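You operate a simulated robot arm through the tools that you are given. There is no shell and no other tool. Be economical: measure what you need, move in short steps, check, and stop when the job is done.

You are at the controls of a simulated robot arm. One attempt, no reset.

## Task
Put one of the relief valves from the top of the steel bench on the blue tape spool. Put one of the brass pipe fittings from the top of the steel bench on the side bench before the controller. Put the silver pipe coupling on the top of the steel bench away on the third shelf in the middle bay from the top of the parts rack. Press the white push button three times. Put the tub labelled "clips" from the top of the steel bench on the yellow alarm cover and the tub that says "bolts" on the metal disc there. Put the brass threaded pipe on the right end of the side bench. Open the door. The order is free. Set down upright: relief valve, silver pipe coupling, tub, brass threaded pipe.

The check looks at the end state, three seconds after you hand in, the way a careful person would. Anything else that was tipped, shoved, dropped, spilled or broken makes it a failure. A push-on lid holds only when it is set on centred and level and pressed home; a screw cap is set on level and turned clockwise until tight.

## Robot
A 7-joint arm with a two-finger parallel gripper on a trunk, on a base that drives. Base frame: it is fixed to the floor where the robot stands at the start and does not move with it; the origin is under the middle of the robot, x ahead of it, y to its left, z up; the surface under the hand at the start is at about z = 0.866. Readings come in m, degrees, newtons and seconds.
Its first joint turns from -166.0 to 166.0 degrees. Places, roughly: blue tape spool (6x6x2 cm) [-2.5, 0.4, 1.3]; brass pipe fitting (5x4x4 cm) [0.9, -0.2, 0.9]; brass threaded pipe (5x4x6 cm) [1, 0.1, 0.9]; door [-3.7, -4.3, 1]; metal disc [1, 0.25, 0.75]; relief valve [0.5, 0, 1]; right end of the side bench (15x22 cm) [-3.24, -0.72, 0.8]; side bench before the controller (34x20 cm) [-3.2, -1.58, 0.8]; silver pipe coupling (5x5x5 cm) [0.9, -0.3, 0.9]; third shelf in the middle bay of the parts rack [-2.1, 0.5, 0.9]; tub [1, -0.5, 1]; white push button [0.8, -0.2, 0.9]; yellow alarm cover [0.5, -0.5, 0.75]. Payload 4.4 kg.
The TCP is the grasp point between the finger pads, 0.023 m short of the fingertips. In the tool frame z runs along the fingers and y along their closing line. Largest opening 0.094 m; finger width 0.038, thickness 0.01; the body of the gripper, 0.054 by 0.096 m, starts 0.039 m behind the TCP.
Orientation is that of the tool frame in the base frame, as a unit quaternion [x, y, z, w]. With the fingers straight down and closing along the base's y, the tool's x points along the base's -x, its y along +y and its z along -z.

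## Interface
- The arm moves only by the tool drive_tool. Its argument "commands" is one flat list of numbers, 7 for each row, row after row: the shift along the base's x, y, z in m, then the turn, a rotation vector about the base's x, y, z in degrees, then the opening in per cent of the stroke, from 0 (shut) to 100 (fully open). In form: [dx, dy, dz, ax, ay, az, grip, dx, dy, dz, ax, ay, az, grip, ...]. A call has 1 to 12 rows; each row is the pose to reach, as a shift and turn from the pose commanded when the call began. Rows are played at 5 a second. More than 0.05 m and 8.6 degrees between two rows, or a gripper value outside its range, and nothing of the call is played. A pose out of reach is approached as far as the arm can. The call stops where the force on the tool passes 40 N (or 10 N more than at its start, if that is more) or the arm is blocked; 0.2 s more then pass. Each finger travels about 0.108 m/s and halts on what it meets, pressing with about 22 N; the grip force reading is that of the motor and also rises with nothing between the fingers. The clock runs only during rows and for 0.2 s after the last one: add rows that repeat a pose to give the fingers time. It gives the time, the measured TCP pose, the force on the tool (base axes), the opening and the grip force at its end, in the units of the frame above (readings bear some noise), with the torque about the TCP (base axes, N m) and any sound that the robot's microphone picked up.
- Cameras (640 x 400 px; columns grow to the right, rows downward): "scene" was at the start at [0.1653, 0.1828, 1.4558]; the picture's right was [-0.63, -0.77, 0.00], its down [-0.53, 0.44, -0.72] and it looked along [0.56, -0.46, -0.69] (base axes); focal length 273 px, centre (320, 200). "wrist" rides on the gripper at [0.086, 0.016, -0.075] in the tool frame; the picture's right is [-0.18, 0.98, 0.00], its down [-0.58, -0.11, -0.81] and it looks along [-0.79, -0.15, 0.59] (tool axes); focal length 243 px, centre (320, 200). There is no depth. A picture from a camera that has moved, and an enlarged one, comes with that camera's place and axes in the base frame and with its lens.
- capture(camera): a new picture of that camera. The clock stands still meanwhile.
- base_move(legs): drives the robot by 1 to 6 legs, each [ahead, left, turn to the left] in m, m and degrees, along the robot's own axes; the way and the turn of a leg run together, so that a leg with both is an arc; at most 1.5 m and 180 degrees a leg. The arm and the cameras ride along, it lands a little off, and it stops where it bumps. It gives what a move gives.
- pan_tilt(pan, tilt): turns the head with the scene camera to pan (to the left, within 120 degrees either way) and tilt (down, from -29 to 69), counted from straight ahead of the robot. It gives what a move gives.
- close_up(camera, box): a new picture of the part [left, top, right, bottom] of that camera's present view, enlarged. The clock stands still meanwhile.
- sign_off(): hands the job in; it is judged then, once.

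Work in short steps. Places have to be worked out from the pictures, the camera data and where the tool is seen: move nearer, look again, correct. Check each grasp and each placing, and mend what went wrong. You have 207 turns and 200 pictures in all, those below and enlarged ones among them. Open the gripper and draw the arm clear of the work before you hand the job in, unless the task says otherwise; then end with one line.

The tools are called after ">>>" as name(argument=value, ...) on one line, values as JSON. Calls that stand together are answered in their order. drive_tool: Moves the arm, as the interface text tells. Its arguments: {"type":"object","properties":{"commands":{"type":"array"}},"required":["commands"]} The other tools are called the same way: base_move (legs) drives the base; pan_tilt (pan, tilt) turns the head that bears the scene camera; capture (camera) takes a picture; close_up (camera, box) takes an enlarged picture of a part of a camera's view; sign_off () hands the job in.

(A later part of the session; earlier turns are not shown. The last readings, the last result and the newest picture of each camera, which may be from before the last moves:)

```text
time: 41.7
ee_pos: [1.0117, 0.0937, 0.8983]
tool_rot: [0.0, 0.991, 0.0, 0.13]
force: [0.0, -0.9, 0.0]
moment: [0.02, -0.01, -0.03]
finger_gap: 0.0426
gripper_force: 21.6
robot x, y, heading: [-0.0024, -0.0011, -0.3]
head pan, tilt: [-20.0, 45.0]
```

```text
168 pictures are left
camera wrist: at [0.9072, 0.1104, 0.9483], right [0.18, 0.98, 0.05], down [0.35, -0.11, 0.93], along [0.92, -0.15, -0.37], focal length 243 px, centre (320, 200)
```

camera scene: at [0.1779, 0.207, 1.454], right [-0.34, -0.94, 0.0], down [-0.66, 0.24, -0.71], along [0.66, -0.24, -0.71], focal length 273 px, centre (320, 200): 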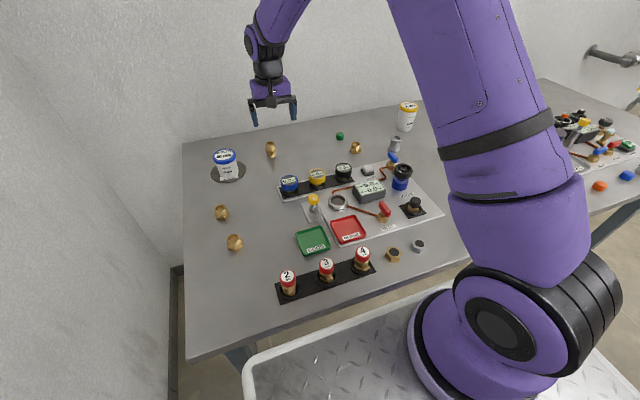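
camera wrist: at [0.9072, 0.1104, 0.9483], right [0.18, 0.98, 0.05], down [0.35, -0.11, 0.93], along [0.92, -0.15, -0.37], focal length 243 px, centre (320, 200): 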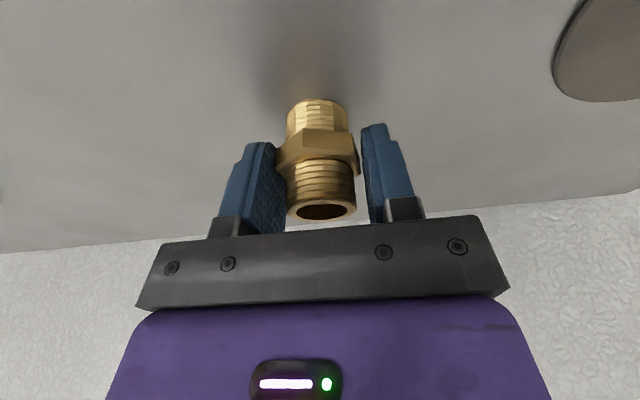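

Gripped at the hex (gap 42.6 mm). I lift it high, retract and bring the tool upright for travel.

>>> drive_tool(commands=[0, 0, 0.03, 0, 0, 0, 20, 0, 0, 0.07, 0, 0, 0, 20, 0, 0, 0.11, 0, 0, 0, 20, 0, 0, 0.15, 0, 0, 0, 20, -0.04, 0, 0.18, 0, 3, 0, 20, -0.08, 0, 0.2, 0, 6, 0, 20, -0.12, -0.01, 0.22, 0, 9, 0, 20, -0.16, -0.02, 0.24, 0, 12, 0, 20, -0.2, -0.03, 0.26, 0, 15, 0, 20, -0.24, -0.04, 0.28, 0, 15, 0, 20, -0.28, -0.05, 0.3, 0, 15, 0, 20, -0.32, -0.06, 0.3, 0, 15, 0, 20])

>>> capture(camera="wrist")

>>> pan_tilt(pan=110, tilt=25)

>>> capture(camera="scene")

>>> pan_tilt(pan=-110, tilt=25)

>>> capture(camera="scene")

```text
time: 44.3
ee_pos: [0.6909, 0.0329, 1.1971]
tool_rot: [0.0, 1.0, 0.0, -0.001]
force: [0.7, 0.0, -1.4]
moment: [0.0, 0.03, 0.0]
finger_gap: 0.0422
gripper_force: 21.5
robot x, y, heading: [-0.0023, 0.0001, -0.2]
head pan, tilt: [-20.0, 45.0]
```

```text
167 pictures are left
camera wrist: at [0.6036, 0.0494, 1.2738], right [0.18, 0.98, 0.0], down [0.58, -0.11, 0.81], along [0.79, -0.15, -0.59], focal length 243 px, centre (320, 200)
```

wrist: 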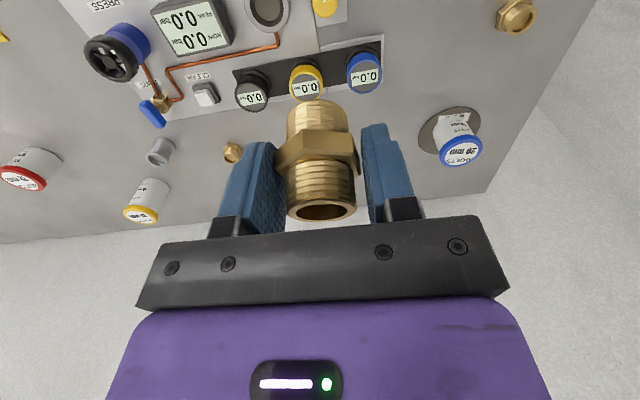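

```text
time: 46.4
ee_pos: [0.6906, 0.0319, 1.1986]
tool_rot: [0.0, 1.0, 0.0, 0.0]
force: [0.3, 0.2, -1.1]
moment: [0.0, 0.02, 0.01]
finger_gap: 0.0426
gripper_force: 21.7
robot x, y, heading: [0.0006, -0.0033, -0.3]
head pan, tilt: [110.0, 25.0]
```

```text
166 pictures are left
camera scene: at [0.0701, 0.3215, 1.4845], right [0.94, 0.34, 0.0], down [0.14, -0.4, -0.91], along [-0.31, 0.85, -0.42], focal length 273 px, centre (320, 200)
```

scene: 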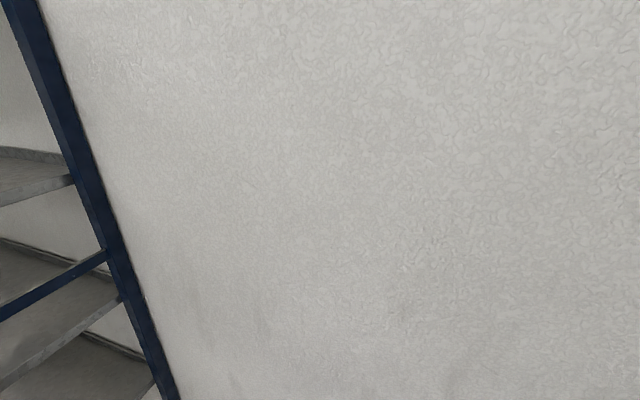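

```text
time: 49.6
ee_pos: [0.691, 0.032, 1.198]
tool_rot: [0.0, 1.0, 0.0, 0.0]
force: [1.2, 0.0, -1.8]
moment: [-0.01, 0.0, 0.01]
finger_gap: 0.0421
gripper_force: 22.4
robot x, y, heading: [0.0013, 0.0012, 0.0]
head pan, tilt: [-110.0, 25.0]
```

```text
165 pictures are left
camera scene: at [0.0701, 0.1483, 1.4846], right [-0.94, 0.34, 0.0], down [0.14, 0.4, -0.91], along [-0.31, -0.85, -0.42], focal length 273 px, centre (320, 200)
```

scene: 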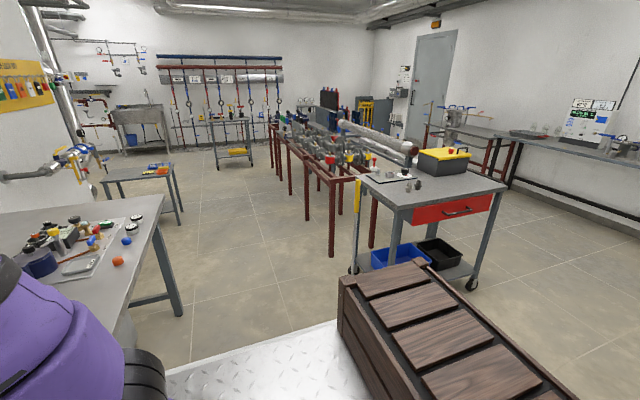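

Grip is firm. I look behind the robot on both sides to plan the drive.

>>> pan_tilt(pan=-120, tilt=55)

>>> capture(camera="scene")

>>> pan_tilt(pan=120, tilt=50)

>>> capture(camera="scene")

>>> pan_tilt(pan=120, tilt=15)

>>> capture(camera="scene")

```text
time: 50.5
ee_pos: [0.6909, 0.0327, 1.1982]
tool_rot: [0.0, 1.0, 0.0, -0.001]
force: [-1.0, 0.6, -1.0]
moment: [0.0, 0.03, -0.01]
finger_gap: 0.0421
gripper_force: 22.4
robot x, y, heading: [-0.001, 0.0017, 0.1]
head pan, tilt: [-120.0, 55.0]
```

```text
164 pictures are left
camera scene: at [0.0655, 0.1724, 1.4406], right [-0.87, 0.5, 0.0], down [0.41, 0.71, -0.57], along [-0.29, -0.5, -0.82], focal length 273 px, centre (320, 200)
```

scene: 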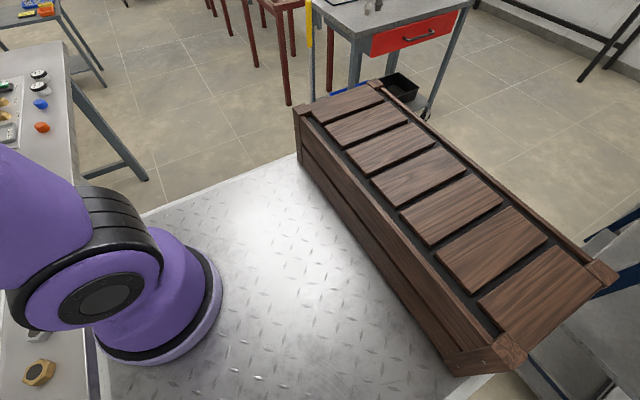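

```text
time: 53.9
ee_pos: [0.6905, 0.032, 1.1986]
tool_rot: [0.0, 1.0, 0.001, 0.001]
force: [0.1, 0.1, -1.3]
moment: [-0.01, 0.01, 0.01]
finger_gap: 0.0423
gripper_force: 21.6
robot x, y, heading: [0.0039, 0.0006, 0.2]
head pan, tilt: [120.0, 50.0]
```

```text
163 pictures are left
camera scene: at [0.0631, 0.3016, 1.4471], right [0.87, 0.5, 0.0], down [0.38, -0.66, -0.64], along [-0.32, 0.56, -0.77], focal length 273 px, centre (320, 200)
```

scene: 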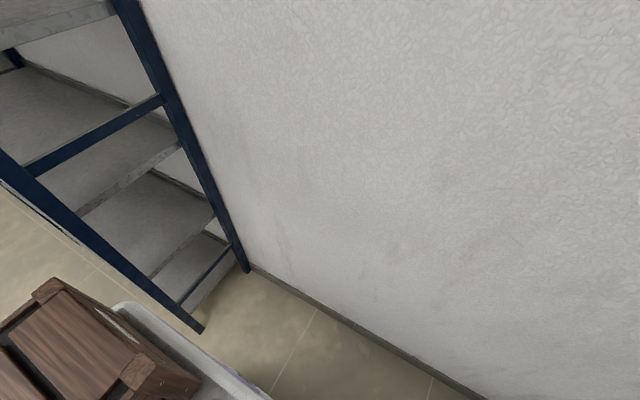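

```text
time: 54.9
ee_pos: [0.6904, 0.0333, 1.198]
tool_rot: [0.0, 1.0, 0.0, 0.001]
force: [-0.7, -0.3, -0.4]
moment: [-0.01, -0.02, 0.0]
finger_gap: 0.0424
gripper_force: 22.0
robot x, y, heading: [0.0014, 0.0001, 0.1]
head pan, tilt: [120.0, 15.0]
```

```text
162 pictures are left
camera scene: at [0.0548, 0.3158, 1.5007], right [0.87, 0.5, 0.0], down [0.13, -0.22, -0.97], along [-0.48, 0.84, -0.26], focal length 273 px, centre (320, 200)
```

scene: 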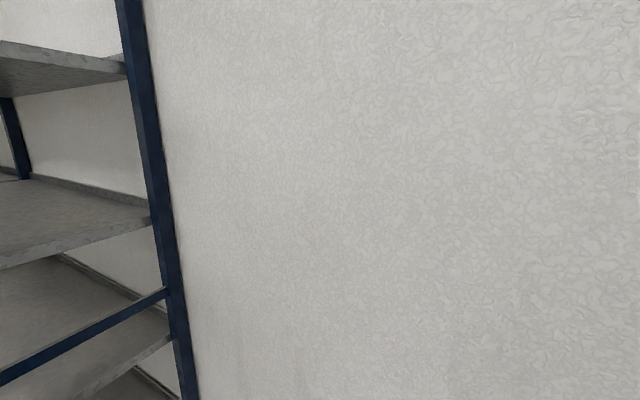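

The deck and wooden crate belong to the robot (half-width about 0.28, rear about -0.35). The corridor between the rack (front at y≈0.35) and the tool cart (y≈-0.85) is free, so I back out of the bench, shift right, and turn.

>>> base_move(legs=[[-0.6, 0, 0], [0, -0.22, 0]])

>>> pan_tilt(pan=-110, tilt=30)

>>> capture(camera="scene")

```text
time: 59.7
ee_pos: [0.0777, -0.183, 1.1985]
tool_rot: [-0.002, 1.0, 0.0, -0.001]
force: [0.6, 0.3, -1.3]
moment: [-0.01, 0.01, 0.02]
finger_gap: 0.0422
gripper_force: 21.5
robot x, y, heading: [-0.6127, -0.2196, 0.4]
head pan, tilt: [120.0, 15.0]
```

```text
time: 62.9
ee_pos: [0.0777, -0.1841, 1.1989]
tool_rot: [-0.002, 1.0, 0.0, 0.0]
force: [0.3, 1.5, -1.1]
moment: [0.0, 0.03, 0.03]
finger_gap: 0.0421
gripper_force: 22.5
robot x, y, heading: [-0.6123, -0.2189, 0.4]
head pan, tilt: [-110.0, 30.0]
```

```text
161 pictures are left
camera scene: at [-0.5422, -0.07, 1.4766], right [-0.94, 0.34, 0.0], down [0.17, 0.47, -0.87], along [-0.29, -0.82, -0.5], focal length 273 px, centre (320, 200)
```

scene: 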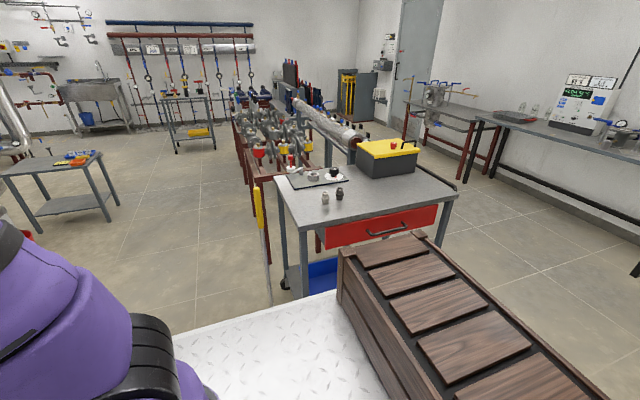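

The crate rides with the robot as expected, and the corridor is wide enough. I turn right by 180° and drive a metre ahead.

>>> base_move(legs=[[0, 0, -90], [0, 0, -90], [1.0, 0, 0]])

>>> pan_tilt(pan=0, tilt=25)

>>> capture(camera="scene")

>>> pan_tilt(pan=-75, tilt=25)

>>> capture(camera="scene")

```text
time: 75.6
ee_pos: [-2.2976, -0.4189, 1.1991]
tool_rot: [0.999, 0.052, -0.001, 0.0]
force: [0.1, 0.4, -1.2]
moment: [0.0, 0.02, 0.0]
finger_gap: 0.0419
gripper_force: 22.5
robot x, y, heading: [-1.6143, -0.3145, -174.1]
head pan, tilt: [-110.0, 30.0]
```

```text
time: 77.5
ee_pos: [-2.2982, -0.4204, 1.1977]
tool_rot: [0.999, 0.052, 0.0, 0.0]
force: [-0.2, -0.6, -0.8]
moment: [-0.01, 0.02, -0.02]
finger_gap: 0.0421
gripper_force: 22.1
robot x, y, heading: [-1.6169, -0.3151, -174.3]
head pan, tilt: [0.0, 25.0]
```

```text
160 pictures are left
camera scene: at [-1.7803, -0.5694, 1.4845], right [-0.1, 0.99, 0.0], down [0.42, 0.04, -0.91], along [-0.9, -0.09, -0.42], focal length 273 px, centre (320, 200)
```

scene: 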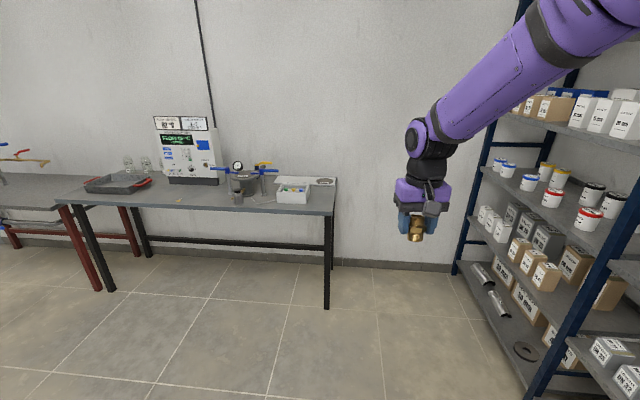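

```text
time: 79.0
ee_pos: [-2.2974, -0.419, 1.1979]
tool_rot: [0.999, 0.052, 0.0, 0.001]
force: [-0.1, -0.2, -0.5]
moment: [-0.02, -0.01, 0.0]
finger_gap: 0.0419
gripper_force: 21.5
robot x, y, heading: [-1.6167, -0.3153, -173.9]
head pan, tilt: [-75.0, 25.0]
```

```text
159 pictures are left
camera scene: at [-1.7216, -0.4739, 1.4845], right [0.93, 0.36, 0.0], down [0.15, -0.39, -0.91], along [-0.32, 0.85, -0.42], focal length 273 px, centre (320, 200)
```

scene: 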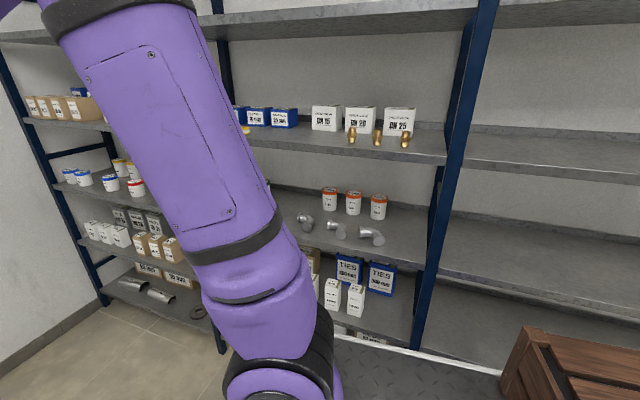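

The side bench is ahead. I enlarge its view to see where its right end is free.

>>> pan_tilt(pan=5, tilt=25)

>>> close_up(camera="scene", box=[80, 90, 400, 290])

```text
time: 80.5
ee_pos: [-2.2992, -0.42, 1.1985]
tool_rot: [0.999, 0.051, 0.0, 0.0]
force: [0.7, 0.8, -1.5]
moment: [-0.01, 0.0, -0.02]
finger_gap: 0.042
gripper_force: 22.5
robot x, y, heading: [-1.6158, -0.3182, -174.1]
head pan, tilt: [5.0, 25.0]
```

```text
2.00 times, centred on (240, 190) of scene
camera zoom: at [-1.7791, -0.5773, 1.4845], right [-0.19, 0.98, 0.0], down [0.42, 0.08, -0.91], along [-0.89, -0.17, -0.42], focal length 547 px, centre (480, 220)
```

zoom: 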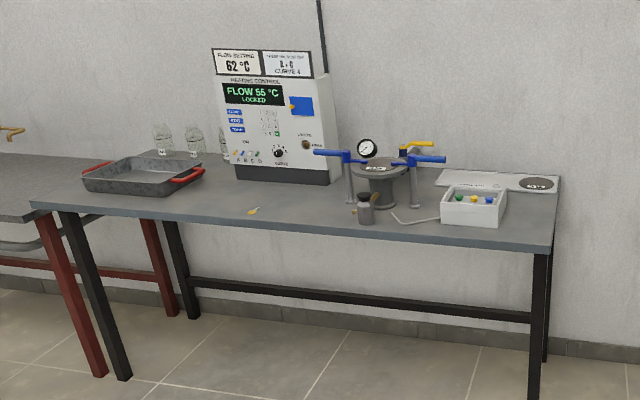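

The right end is free between the white box (edge y≈-0.79) and the bench end (y≈-0.63), with the front edge near x≈-3.12. I square up and drive to about (-2.48, -0.70).

>>> base_move(legs=[[0, 0, -6], [0.86, 0.385, 0]])

>>> capture(camera="wrist")

>>> pan_tilt(pan=0, tilt=40)

>>> capture(camera="scene")

```text
time: 86.0
ee_pos: [-3.1783, -0.7289, 1.199]
tool_rot: [1.0, -0.006, 0.0, -0.001]
force: [0.4, -0.4, -0.2]
moment: [0.0, -0.04, 0.02]
finger_gap: 0.0418
gripper_force: 22.4
robot x, y, heading: [-2.4882, -0.703, 179.2]
head pan, tilt: [5.0, 25.0]
```

```text
157 pictures are left
camera wrist: at [-3.0918, -0.7456, 1.274], right [-0.2, -0.98, 0.0], down [-0.58, 0.12, 0.81], along [-0.79, 0.16, -0.59], focal length 243 px, centre (320, 200)
```

wrist: 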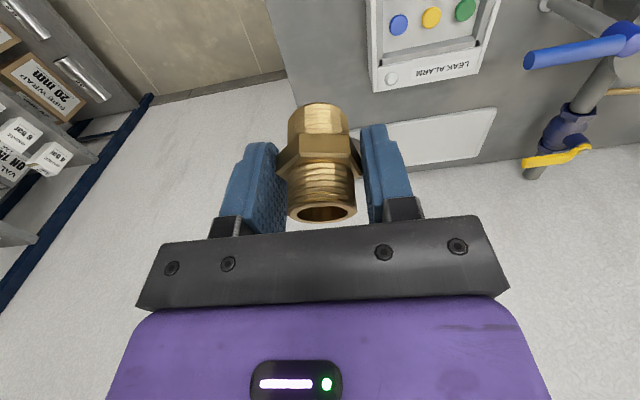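

```text
time: 86.8
ee_pos: [-3.1782, -0.7285, 1.1982]
tool_rot: [1.0, -0.006, 0.0, 0.0]
force: [0.4, 0.5, -1.4]
moment: [-0.02, -0.01, 0.01]
finger_gap: 0.0418
gripper_force: 22.1
robot x, y, heading: [-2.4863, -0.7098, 179.2]
head pan, tilt: [0.0, 40.0]
```

```text
156 pictures are left
camera scene: at [-2.6738, -0.9375, 1.4613], right [0.01, 1.0, 0.0], down [0.64, -0.01, -0.77], along [-0.77, 0.01, -0.64], focal length 273 px, centre (320, 200)
```

scene: 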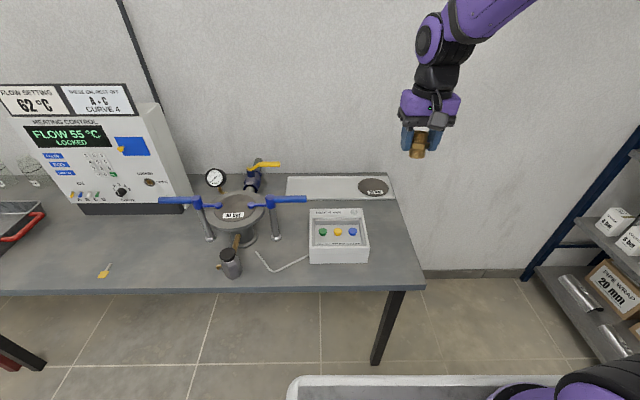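

I move over (-3.20, -0.715) and descend to a safe height, then look.

>>> drive_tool(commands=[-0.02, 0.014, -0.03, 0, 0, 0, 20, -0.02, 0.014, -0.07, 0, 0, 0, 20, -0.02, 0.014, -0.11, 0, 0, 0, 20, -0.02, 0.014, -0.15, 0, 0, 0, 20, -0.02, 0.014, -0.19, 0, 0, 0, 20, -0.02, 0.014, -0.23, 0, 0, 0, 20, -0.02, 0.014, -0.26, 0, 0, 0, 20, -0.02, 0.014, -0.26, 0, 0, 0, 20])

>>> capture(camera="wrist")

>>> capture(camera="scene")

```text
time: 88.6
ee_pos: [-3.1985, -0.7142, 0.9411]
tool_rot: [1.0, -0.007, 0.0, 0.0]
force: [0.2, 0.7, -1.1]
moment: [0.01, 0.03, 0.0]
finger_gap: 0.0416
gripper_force: 22.2
robot x, y, heading: [-2.4844, -0.7057, 179.0]
head pan, tilt: [0.0, 40.0]
```

```text
155 pictures are left
camera wrist: at [-3.1131, -0.7301, 1.0161], right [-0.2, -0.98, 0.0], down [-0.58, 0.12, 0.81], along [-0.79, 0.16, -0.59], focal length 243 px, centre (320, 200)
```

wrist: 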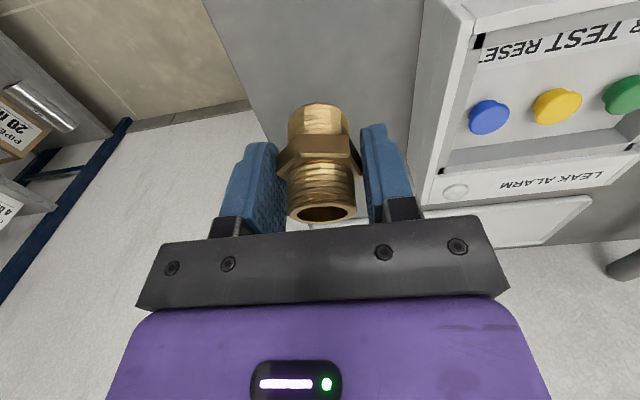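

```text
154 pictures are left
camera scene: at [-2.6736, -0.9374, 1.4612], right [0.01, 1.0, 0.0], down [0.64, -0.01, -0.77], along [-0.77, 0.01, -0.64], focal length 273 px, centre (320, 200)
```

scene: 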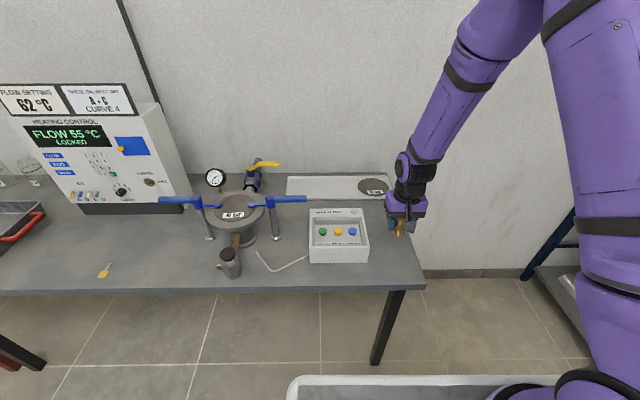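

Position is centred in the free strip (y -0.79 to -0.64). I continue down carefully.

>>> drive_tool(commands=[0, 0, -0.04, 0, 0, 0, 20, 0, 0, -0.07, 0, 0, 0, 20, 0, 0, -0.085, 0, 0, 0, 20, 0, 0, -0.092, 0, 0, 0, 20, 0, 0, -0.097, 0, 0, 0, 20])

>>> capture(camera="wrist")

```text
time: 89.8
ee_pos: [-3.1971, -0.7141, 0.8428]
tool_rot: [1.0, -0.007, -0.001, 0.0]
force: [0.2, -0.4, -1.6]
moment: [0.01, -0.02, 0.01]
finger_gap: 0.0415
gripper_force: 22.1
robot x, y, heading: [-2.4888, -0.7063, 179.5]
head pan, tilt: [0.0, 40.0]
```

```text
153 pictures are left
camera wrist: at [-3.1121, -0.7318, 0.9183], right [-0.2, -0.98, 0.0], down [-0.58, 0.12, 0.81], along [-0.79, 0.16, -0.59], focal length 243 px, centre (320, 200)
```

wrist: 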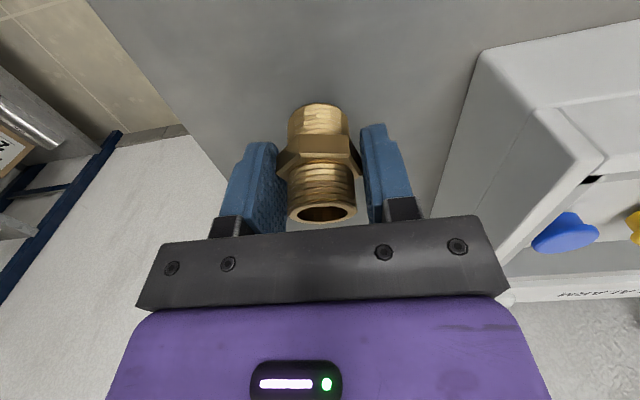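

Close to the surface; I continue in small steps until contact.

>>> drive_tool(commands=[0, 0, -0.003, 0, 0, 0, 20, 0, 0, -0.006, 0, 0, 0, 20, 0, 0, -0.009, 0, 0, 0, 20])

>>> drive_tool(commands=[0, 0, -0.002, 0, 0, 0, 20, 0, 0, -0.004, 0, 0, 0, 20])

```text
time: 90.6
ee_pos: [-3.1978, -0.7152, 0.8334]
tool_rot: [1.0, -0.006, 0.001, 0.0]
force: [0.5, 2.2, 14.8]
moment: [0.07, 0.1, -0.02]
finger_gap: 0.0372
gripper_force: 21.8
robot x, y, heading: [-2.4899, -0.7045, 179.5]
head pan, tilt: [0.0, 40.0]
```

```text
time: 91.2
ee_pos: [-3.1974, -0.7146, 0.8288]
tool_rot: [1.0, -0.006, -0.002, 0.001]
force: [-0.8, -2.8, 15.8]
moment: [-0.06, 0.22, 0.04]
finger_gap: 0.0375
gripper_force: 21.7
robot x, y, heading: [-2.4905, -0.7052, 179.4]
head pan, tilt: [0.0, 40.0]
```

Contact at TCP ≈0.833; the gap shrank to 37 mm, so I check how the pipe sits before releasing.

>>> close_up(camera="wrist", box=[220, 80, 420, 240])

```text
2.50 times, centred on (320, 160) of wrist
camera zoom: at [-3.1115, -0.7315, 0.905], right [-0.2, -0.98, 0.0], down [-0.58, 0.12, 0.81], along [-0.79, 0.16, -0.59], focal length 606 px, centre (320, 300)
```

zoom: 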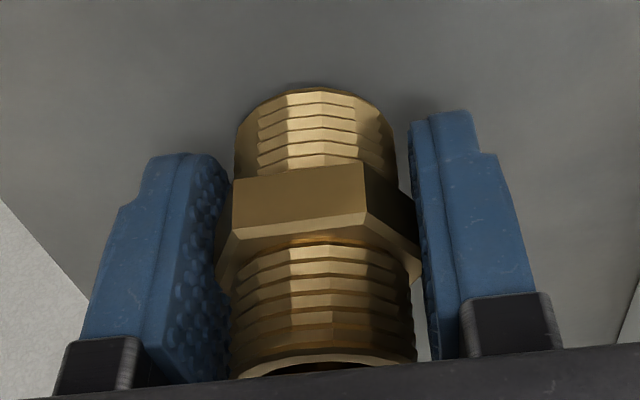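

The pipe is upright on the bench, so I release it and rise.

>>> drive_tool(commands=[0, 0, 0.002, 0, 0, 0, 45, 0, 0, 0.002, 0, 0, 0, 60, 0, 0, 0.002, 0, 0, 0, 66, 0, 0, 0.002, 0, 0, 0, 66, 0, 0, 0.04, 0, 0, 0, 66, 0, 0, 0.08, 0, 0, 0, 66, 0, 0, 0.12, 0, 0, 0, 66, 0, 0, 0.17, 0, 0, 0, 66, 0, 0, 0.22, 0, 0, 0, 66, 0, 0, 0.27, 0, 0, 0, 80, 0, 0, 0.32, 0, 0, 0, 80, 0, 0, 0.37, 0, 0, 0, 80])

>>> capture(camera="wrist")

>>> close_up(camera="scene", box=[260, 160, 480, 310])

```text
time: 93.8
ee_pos: [-3.1959, -0.7145, 1.1986]
tool_rot: [1.0, -0.006, 0.002, -0.001]
force: [-0.4, -0.7, -0.6]
moment: [0.03, -0.04, 0.01]
finger_gap: 0.0752
gripper_force: 0.0
robot x, y, heading: [-2.4881, -0.7059, 179.3]
head pan, tilt: [0.0, 40.0]
```

```text
151 pictures are left
camera wrist: at [-3.1095, -0.7327, 1.2733], right [-0.2, -0.98, 0.0], down [-0.58, 0.12, 0.81], along [-0.79, 0.16, -0.59], focal length 243 px, centre (320, 200)
```

wrist: 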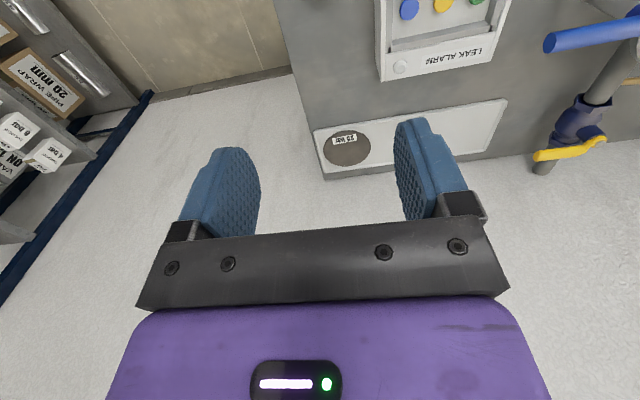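

```text
2.67 times, centred on (370, 235) of scene
camera zoom: at [-2.6743, -0.9375, 1.4611], right [0.01, 1.0, 0.0], down [0.64, -0.01, -0.77], along [-0.77, 0.01, -0.64], focal length 729 px, centre (187, 107)
```

zoom: 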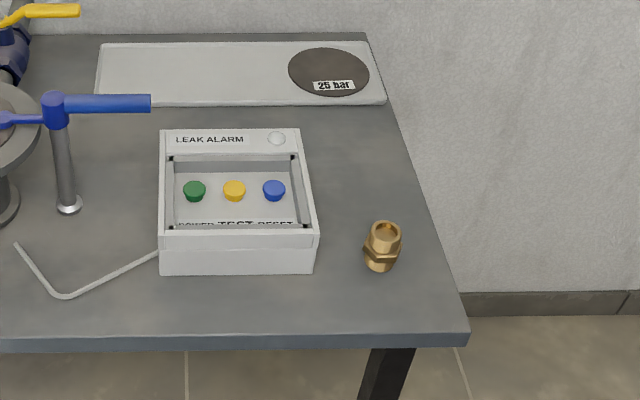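

The threaded pipe stands upright at the right end. With an empty hand I look toward the door now.

>>> pan_tilt(pan=70, tilt=18)

>>> capture(camera="scene")

>>> pan_tilt(pan=115, tilt=30)

>>> capture(camera="scene")

```text
time: 95.2
ee_pos: [-3.1945, -0.715, 1.1973]
tool_rot: [1.0, -0.007, 0.0, 0.0]
force: [0.4, 0.6, -0.1]
moment: [0.01, -0.01, -0.02]
finger_gap: 0.0754
gripper_force: 0.0
robot x, y, heading: [-2.4882, -0.7047, 179.5]
head pan, tilt: [70.0, 18.0]
```

```text
149 pictures are left
camera scene: at [-2.6218, -1.0258, 1.4959], right [-0.94, 0.35, 0.0], down [0.11, 0.29, -0.95], along [-0.34, -0.89, -0.31], focal length 273 px, centre (320, 200)
```

scene: 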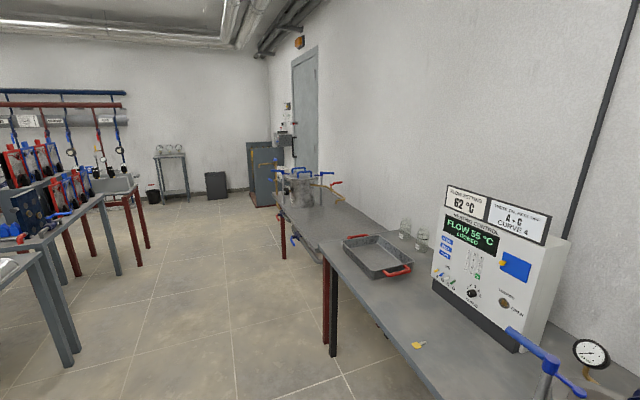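

```text
time: 96.3
ee_pos: [-3.1951, -0.7155, 1.1971]
tool_rot: [1.0, -0.006, 0.0, 0.0]
force: [-0.4, -0.9, 0.4]
moment: [0.01, 0.0, 0.01]
finger_gap: 0.0753
gripper_force: 0.1
robot x, y, heading: [-2.4871, -0.7011, 179.2]
head pan, tilt: [115.0, 30.0]
```

```text
148 pictures are left
camera scene: at [-2.5516, -1.021, 1.4766], right [-0.91, -0.41, 0.0], down [-0.2, 0.46, -0.87], along [0.36, -0.79, -0.5], focal length 273 px, centre (320, 200)
```

scene: 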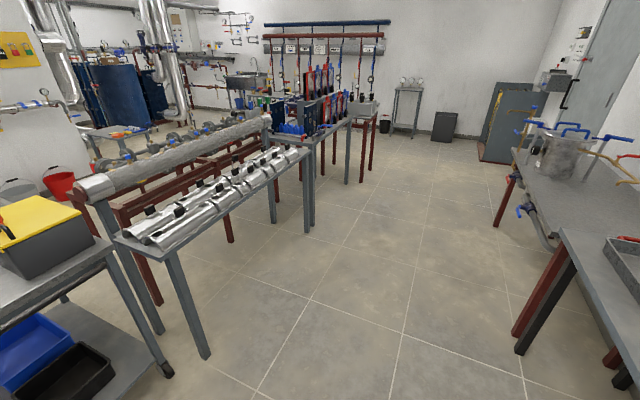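

The aisle between the pipe bench (x≈-1.65) and side bench (x≈-3.1) is clear. I back off, turn left to face along the aisle, and drive toward the door.

>>> base_move(legs=[[-0.15, 0, 0], [0, 0, 90], [1.3, 0, 0]])

>>> pan_tilt(pan=20, tilt=15)

>>> capture(camera="scene")

```text
time: 107.8
ee_pos: [-2.3273, -2.7252, 1.1978]
tool_rot: [0.711, 0.704, 0.0, -0.001]
force: [0.0, -0.9, -0.8]
moment: [0.02, 0.0, 0.01]
finger_gap: 0.0752
gripper_force: 0.1
robot x, y, heading: [-2.3384, -2.0149, -90.6]
head pan, tilt: [115.0, 30.0]
```

```text
time: 109.5
ee_pos: [-2.3258, -2.7246, 1.1971]
tool_rot: [0.711, 0.703, 0.001, 0.0]
force: [-0.2, 0.0, -0.9]
moment: [0.0, 0.01, -0.01]
finger_gap: 0.0752
gripper_force: 0.1
robot x, y, heading: [-2.3436, -2.0178, -90.6]
head pan, tilt: [20.0, 15.0]
```

```text
147 pictures are left
camera scene: at [-2.0729, -2.208, 1.5008], right [-0.94, -0.33, 0.0], down [-0.09, 0.24, -0.97], along [0.32, -0.91, -0.26], focal length 273 px, centre (320, 200)
```

scene: 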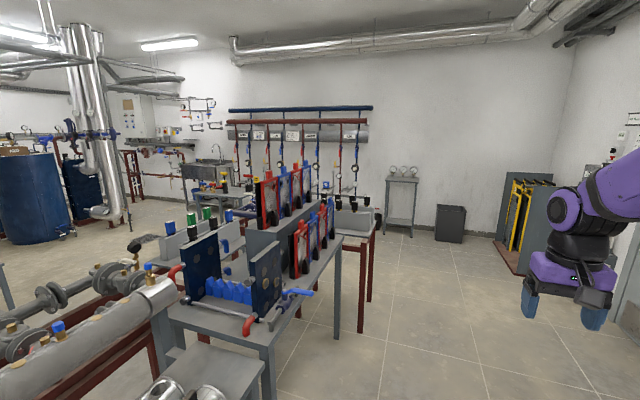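

I drive further down the aisle and turn right to see the door.

>>> base_move(legs=[[1.5, 0, 0], [0.3, 0, 0], [0, 0, -80]])

>>> pan_tilt(pan=0, tilt=15)

>>> capture(camera="scene")

>>> capture(camera="wrist")

```text
time: 121.8
ee_pos: [-3.0362, -3.9196, 1.1962]
tool_rot: [0.996, 0.087, 0.0, 0.0]
force: [0.4, -0.5, 0.7]
moment: [0.03, 0.02, 0.05]
finger_gap: 0.0751
gripper_force: 0.0
robot x, y, heading: [-2.3414, -3.7772, -170.1]
head pan, tilt: [20.0, 15.0]
```

```text
time: 122.7
ee_pos: [-3.0361, -3.9199, 1.1976]
tool_rot: [0.996, 0.087, 0.0, 0.0]
force: [-0.3, -0.6, 0.3]
moment: [0.0, 0.02, -0.03]
finger_gap: 0.0752
gripper_force: 0.1
robot x, y, heading: [-2.3386, -3.7774, -169.7]
head pan, tilt: [0.0, 15.0]
```

```text
146 pictures are left
camera scene: at [-2.4911, -4.043, 1.5008], right [-0.17, 0.98, 0.0], down [0.26, 0.04, -0.97], along [-0.95, -0.17, -0.26], focal length 273 px, centre (320, 200)
```

scene: 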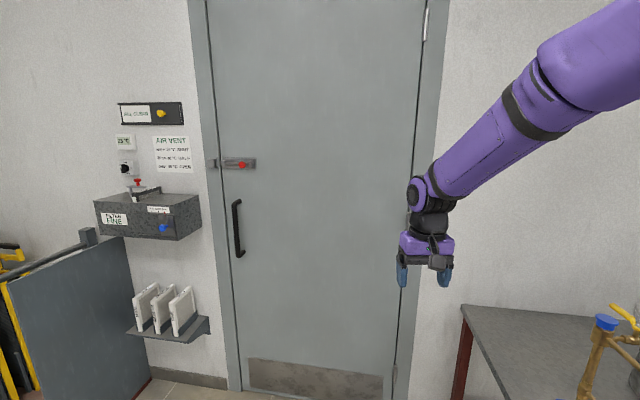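

```text
145 pictures are left
camera wrist: at [-2.9486, -3.9203, 1.2731], right [-0.01, -1.0, 0.0], down [-0.59, 0.01, 0.81], along [-0.81, 0.01, -0.59], focal length 243 px, centre (320, 200)
```

wrist: 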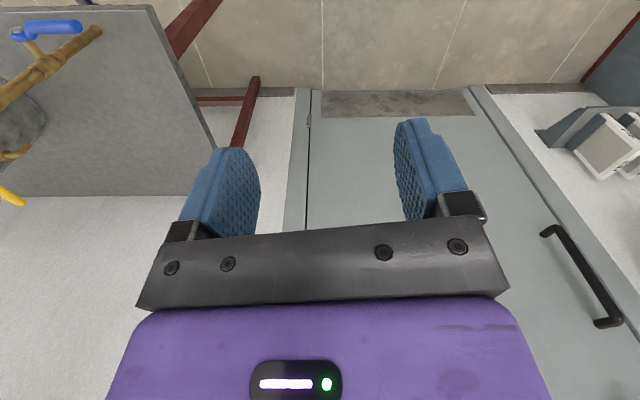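

Let me enlarge the bolt and handle and the signs by the door.

>>> close_up(camera="scene", box=[90, 90, 290, 270])

>>> close_up(camera="scene", box=[190, 140, 290, 200])

>>> close_up(camera="scene", box=[110, 90, 200, 180])

```text
2.22 times, centred on (190, 180) of scene
camera zoom: at [-2.4911, -4.043, 1.5008], right [-0.17, 0.98, 0.0], down [0.26, 0.04, -0.97], along [-0.95, -0.17, -0.26], focal length 608 px, centre (609, 244)
```

zoom: 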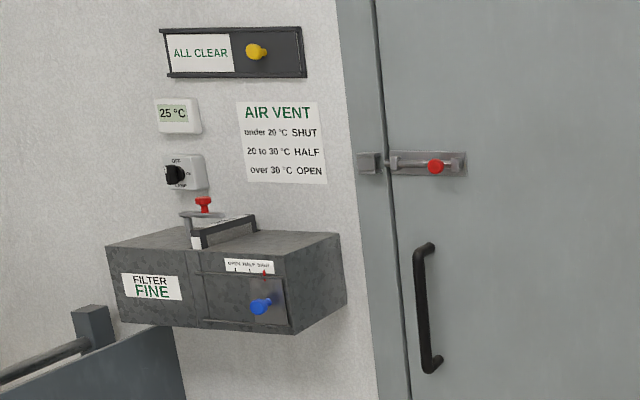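

```text
6.40 times, centred on (240, 170) of scene
camera zoom: at [-2.4911, -4.043, 1.5008], right [-0.17, 0.98, 0.0], down [0.26, 0.04, -0.97], along [-0.95, -0.17, -0.26], focal length 1750 px, centre (832, 392)
```

zoom: 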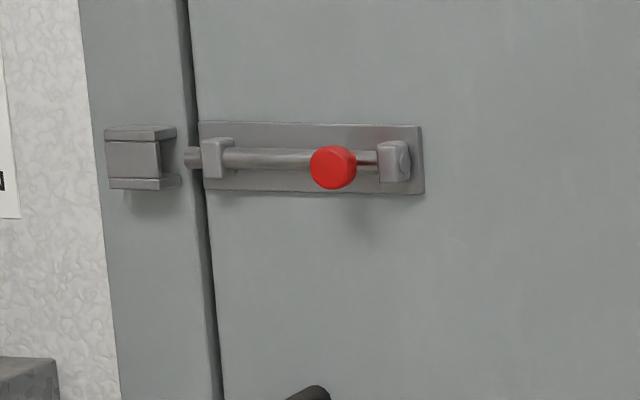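

```text
4.44 times, centred on (155, 135) of scene
camera zoom: at [-2.4911, -4.043, 1.5008], right [-0.17, 0.98, 0.0], down [0.26, 0.04, -0.97], along [-0.95, -0.17, -0.26], focal length 1215 px, centre (1053, 489)
```

zoom: 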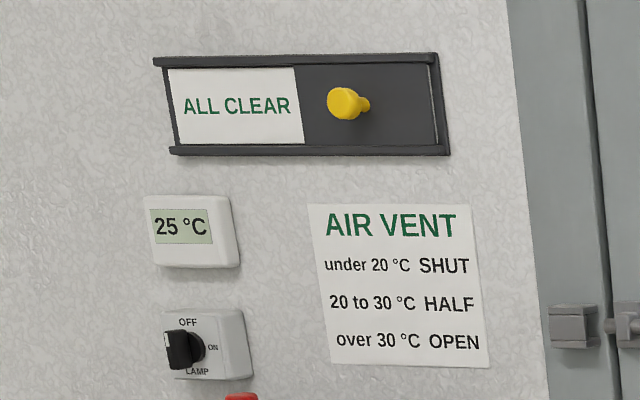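

The bolt is drawn back from its keeper; the door has a pull handle at about (-3.64, -4.645, z 0.89–1.16), hinges on the right at y≈-3.86, and opens toward me. I drive to a place left of the door's swing.

>>> base_move(legs=[[0, 0, -10], [0, 0.93, 0], [0.2, 0, 0]])

>>> capture(camera="scene")

```text
time: 129.4
ee_pos: [-3.2454, -4.7454, 1.196]
tool_rot: [1.0, 0.012, 0.001, 0.001]
force: [0.2, -0.1, 0.0]
moment: [-0.01, 0.03, 0.01]
finger_gap: 0.0752
gripper_force: 0.1
robot x, y, heading: [-2.5375, -4.7071, -178.8]
head pan, tilt: [0.0, 15.0]
```

```text
141 pictures are left
camera scene: at [-2.7247, -4.9487, 1.5008], right [-0.02, 1.0, 0.0], down [0.26, 0.01, -0.97], along [-0.97, -0.02, -0.26], focal length 273 px, centre (320, 200)
```

scene: 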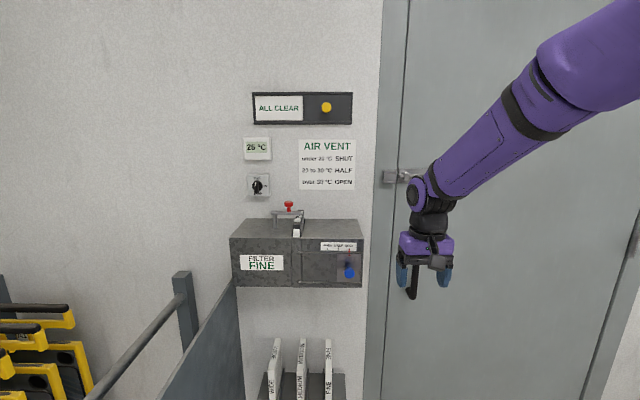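

I zoom on the bolt from this frontal angle to be sure it is drawn.

>>> close_up(camera="scene", box=[360, 150, 440, 200])

```text
8.00 times, centred on (400, 175) of scene
camera zoom: at [-2.7247, -4.9487, 1.5008], right [-0.02, 1.0, 0.0], down [0.26, 0.01, -0.97], along [-0.97, -0.02, -0.26], focal length 2188 px, centre (-320, 400)
```

zoom: 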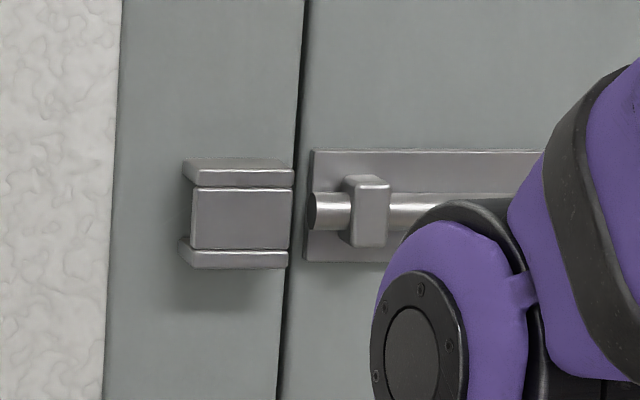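

The bolt is fully drawn. I now swing the tool up to horizontal, pointing at the door, at handle height.

>>> drive_tool(commands=[-0.01, 0.01, -0.01, 0, 8.2, 0, 100, -0.02, 0.02, -0.02, 0, 16.4, 0, 100, -0.03, 0.03, -0.03, 0, 24.6, 0, 100, -0.04, 0.04, -0.04, 0, 32.8, 0, 100, -0.05, 0.05, -0.05, 0, 41, 0, 100, -0.06, 0.06, -0.07, 0, 49.2, 0, 100, -0.07, 0.07, -0.09, 0, 57.4, 0, 100, -0.08, 0.08, -0.11, 0, 65.6, 0, 100, -0.09, 0.09, -0.13, 0, 73.8, 0, 100, -0.1, 0.1, -0.15, 0, 82, 0, 100, -0.1, 0.1, -0.16, 0, 90, 0, 100, -0.1, 0.1, -0.16, 0, 90, 0, 100])

>>> capture(camera="wrist")

>>> capture(camera="scene")

```text
time: 132.0
ee_pos: [-3.345, -4.644, 1.0364]
tool_rot: [-0.706, -0.008, 0.708, 0.009]
force: [-0.5, -0.4, 0.4]
moment: [-0.01, 0.0, 0.0]
finger_gap: 0.094
gripper_force: 0.0
robot x, y, heading: [-2.5365, -4.7107, -178.8]
head pan, tilt: [0.0, 15.0]
```

```text
139 pictures are left
camera wrist: at [-3.2703, -4.6582, 0.9503], right [0.0, -0.99, 0.16], down [0.81, 0.09, 0.58], along [-0.59, 0.13, 0.8], focal length 243 px, centre (320, 200)
```

wrist: 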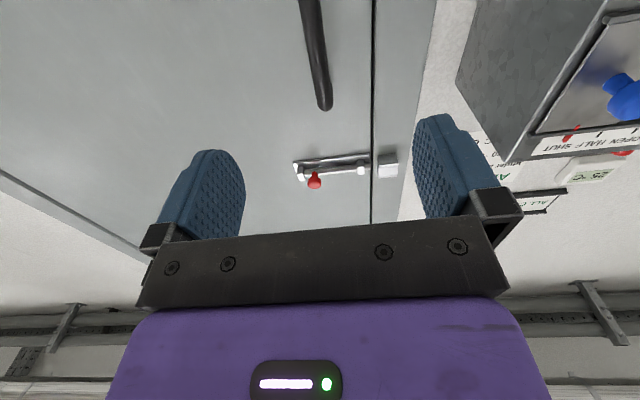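

```text
138 pictures are left
camera scene: at [-2.7245, -4.9487, 1.5008], right [-0.02, 1.0, 0.0], down [0.26, 0.01, -0.97], along [-0.97, -0.02, -0.26], focal length 273 px, centre (320, 200)
```

scene: 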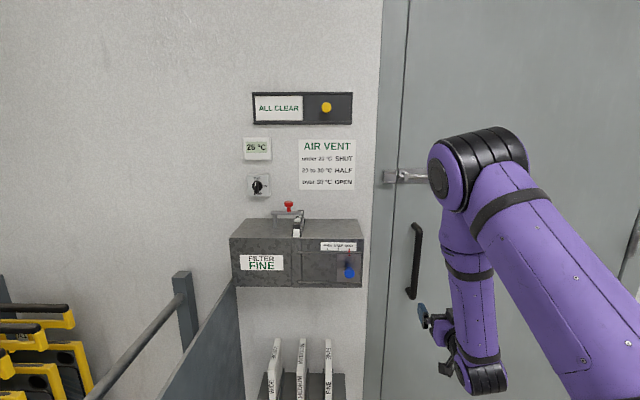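

The horizontal pose works; the handle is at y≈-4.63. I drive 0.2 m ahead to bring it into reach.

>>> base_move(legs=[[0.2, 0, 0]])

>>> capture(camera="wrist")

>>> capture(camera="scene")

```text
time: 133.6
ee_pos: [-3.5476, -4.65, 1.0365]
tool_rot: [0.707, 0.009, -0.707, -0.009]
force: [-1.0, 0.6, 0.2]
moment: [0.03, 0.0, -0.01]
finger_gap: 0.0938
gripper_force: 0.0
robot x, y, heading: [-2.7424, -4.7155, -178.7]
head pan, tilt: [0.0, 15.0]
```

```text
137 pictures are left
camera wrist: at [-3.4739, -4.6638, 0.9503], right [0.0, -0.99, 0.16], down [0.81, 0.1, 0.58], along [-0.59, 0.13, 0.8], focal length 243 px, centre (320, 200)
```

wrist: 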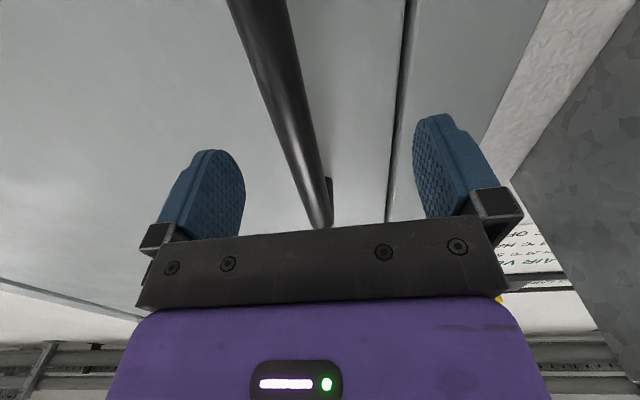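

```text
136 pictures are left
camera scene: at [-2.9281, -4.9538, 1.5008], right [-0.02, 1.0, 0.0], down [0.26, 0.01, -0.97], along [-0.97, -0.02, -0.26], focal length 273 px, centre (320, 200)
```

scene: 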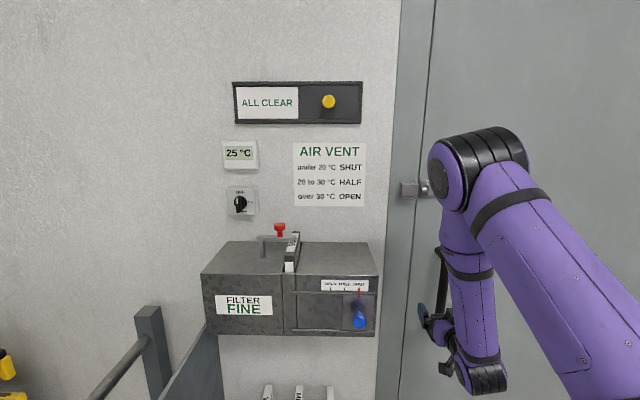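

The bar is at about x -3.60, y -4.635. I shift 13 mm right and advance until the bar lies between the pads, then close.

>>> drive_tool(commands=[0, 0.013, 0, 0, 0, 0, 100, -0.02, 0.013, 0, 0, 0, 0, 100, -0.04, 0.013, 0, 0, 0, 0, 100, -0.052, 0.013, 0, 0, 0, 0, 100, -0.052, 0.013, 0, 0, 0, 0, 100])

>>> capture(camera="wrist")

```text
time: 134.8
ee_pos: [-3.6012, -4.6356, 1.0366]
tool_rot: [0.707, 0.009, -0.707, -0.009]
force: [-0.3, 0.4, -0.9]
moment: [-0.01, 0.0, -0.02]
finger_gap: 0.0942
gripper_force: 0.1
robot x, y, heading: [-2.7414, -4.7124, -178.7]
head pan, tilt: [0.0, 15.0]
```

```text
135 pictures are left
camera wrist: at [-3.5267, -4.6498, 0.9499], right [0.0, -0.99, 0.16], down [0.81, 0.1, 0.58], along [-0.59, 0.13, 0.8], focal length 243 px, centre (320, 200)
```

wrist: 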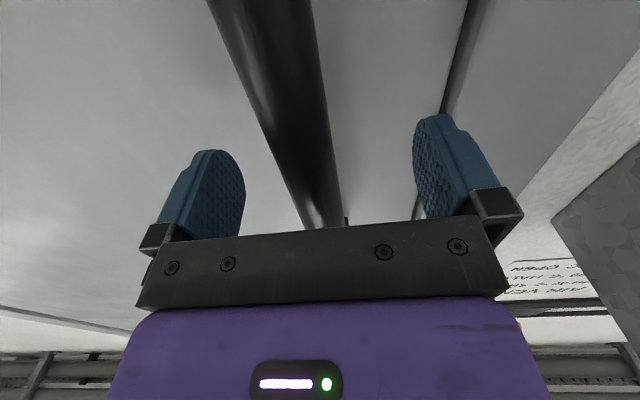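

The bar is between the pads; I close on it.

>>> drive_tool(commands=[0, 0, 0, 0, 0, 0, 70, 0, 0, 0, 0, 0, 0, 40, 0, 0, 0, 0, 0, 0, 10, 0, 0, 0, 0, 0, 0, 5, 0, 0, 0, 0, 0, 0, 5])

>>> capture(camera="wrist")

```text
time: 136.0
ee_pos: [-3.6011, -4.6311, 1.0364]
tool_rot: [-0.707, -0.007, 0.707, 0.01]
force: [-2.6, 24.8, 1.7]
moment: [-1.89, 0.01, 0.02]
finger_gap: 0.0245
gripper_force: 44.8
robot x, y, heading: [-2.7389, -4.7157, -178.9]
head pan, tilt: [0.0, 15.0]
```

```text
134 pictures are left
camera wrist: at [-3.5267, -4.6472, 0.9499], right [0.0, -0.99, 0.16], down [0.81, 0.09, 0.58], along [-0.59, 0.13, 0.8], focal length 243 px, centre (320, 200)
```

wrist: 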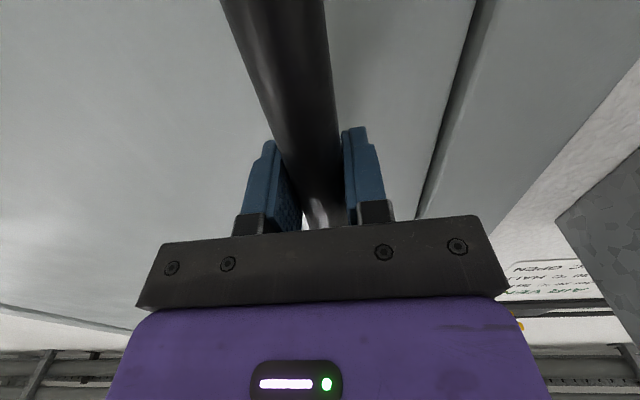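

Firmly held, with some side force. I relieve that and pull along the door's arc by about 8°.

>>> drive_tool(commands=[0, 0.006, 0, 0, 0, 0, 5, 0.013, 0.008, 0, 0, 0, 1, 5, 0.027, 0.01, 0, 0, 0, 2, 5, 0.053, 0.014, 0, 0, 0, 4, 5, 0.08, 0.02, 0, 0, 0, 6, 5, 0.106, 0.026, 0, 0, 0, 8, 5])

>>> capture(camera="scene")

```text
time: 137.1
ee_pos: [-3.5407, -4.6271, 1.0353]
tool_rot: [-0.706, -0.038, 0.707, -0.027]
force: [-3.2, -7.3, 1.2]
moment: [-1.78, -0.48, -0.07]
finger_gap: 0.0245
gripper_force: 44.8
robot x, y, heading: [-2.7429, -4.7161, -178.6]
head pan, tilt: [0.0, 15.0]
stopped in row 5: the force on the tool passed its limit at 45 N (the readings are from after the stop); the commanded pose is now the measured one
```

```text
133 pictures are left
camera scene: at [-2.928, -4.9548, 1.5007], right [-0.03, 1.0, 0.0], down [0.26, 0.01, -0.97], along [-0.97, -0.02, -0.26], focal length 273 px, centre (320, 200)
```

scene: 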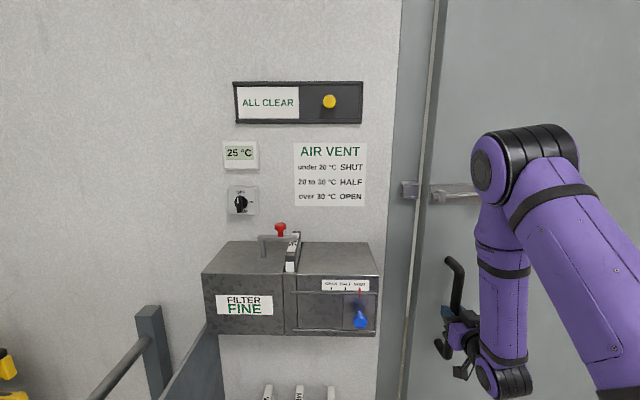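

The door moved open about 5°; the pull was only too brisk. I continue more slowly along the arc.

>>> drive_tool(commands=[0.0132, 0.0027, 0, 0, 0, 1, 5, 0.0264, 0.0057, 0, 0, 0, 2, 5, 0.0395, 0.009, 0, 0, 0, 3, 5, 0.0526, 0.0124, 0, 0, 0, 4, 5, 0.0656, 0.016, 0, 0, 0, 5, 5, 0.0786, 0.0199, 0, 0, 0, 6, 5, 0.0915, 0.024, 0, 0, 0, 7, 5, 0.1044, 0.0283, 0, 0, 0, 8, 5, 0.117, 0.0328, 0, 0, 0, 9, 5, 0.1297, 0.0376, 0, 0, 0, 10, 5, 0.1423, 0.0427, 0, 0, 0, 11, 5, 0.1548, 0.0479, 0, 0, 0, 12, 5])

>>> capture(camera="scene")

```text
time: 138.1
ee_pos: [-3.494, -4.619, 1.0354]
tool_rot: [-0.704, -0.063, 0.706, -0.052]
force: [-1.4, -8.3, 4.8]
moment: [-1.72, -0.69, -0.19]
finger_gap: 0.024
gripper_force: 44.5
robot x, y, heading: [-2.7426, -4.7124, -178.5]
head pan, tilt: [0.0, 15.0]
stopped in row 4: the force on the tool passed its limit at 44 N (the readings are from after the stop); the commanded pose is now the measured one
```

```text
132 pictures are left
camera scene: at [-2.9274, -4.9553, 1.5007], right [-0.03, 1.0, 0.0], down [0.26, 0.01, -0.97], along [-0.97, -0.03, -0.26], focal length 273 px, centre (320, 200)
```

scene: 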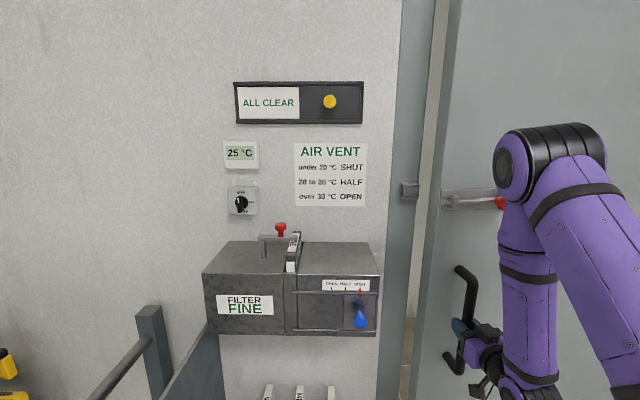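

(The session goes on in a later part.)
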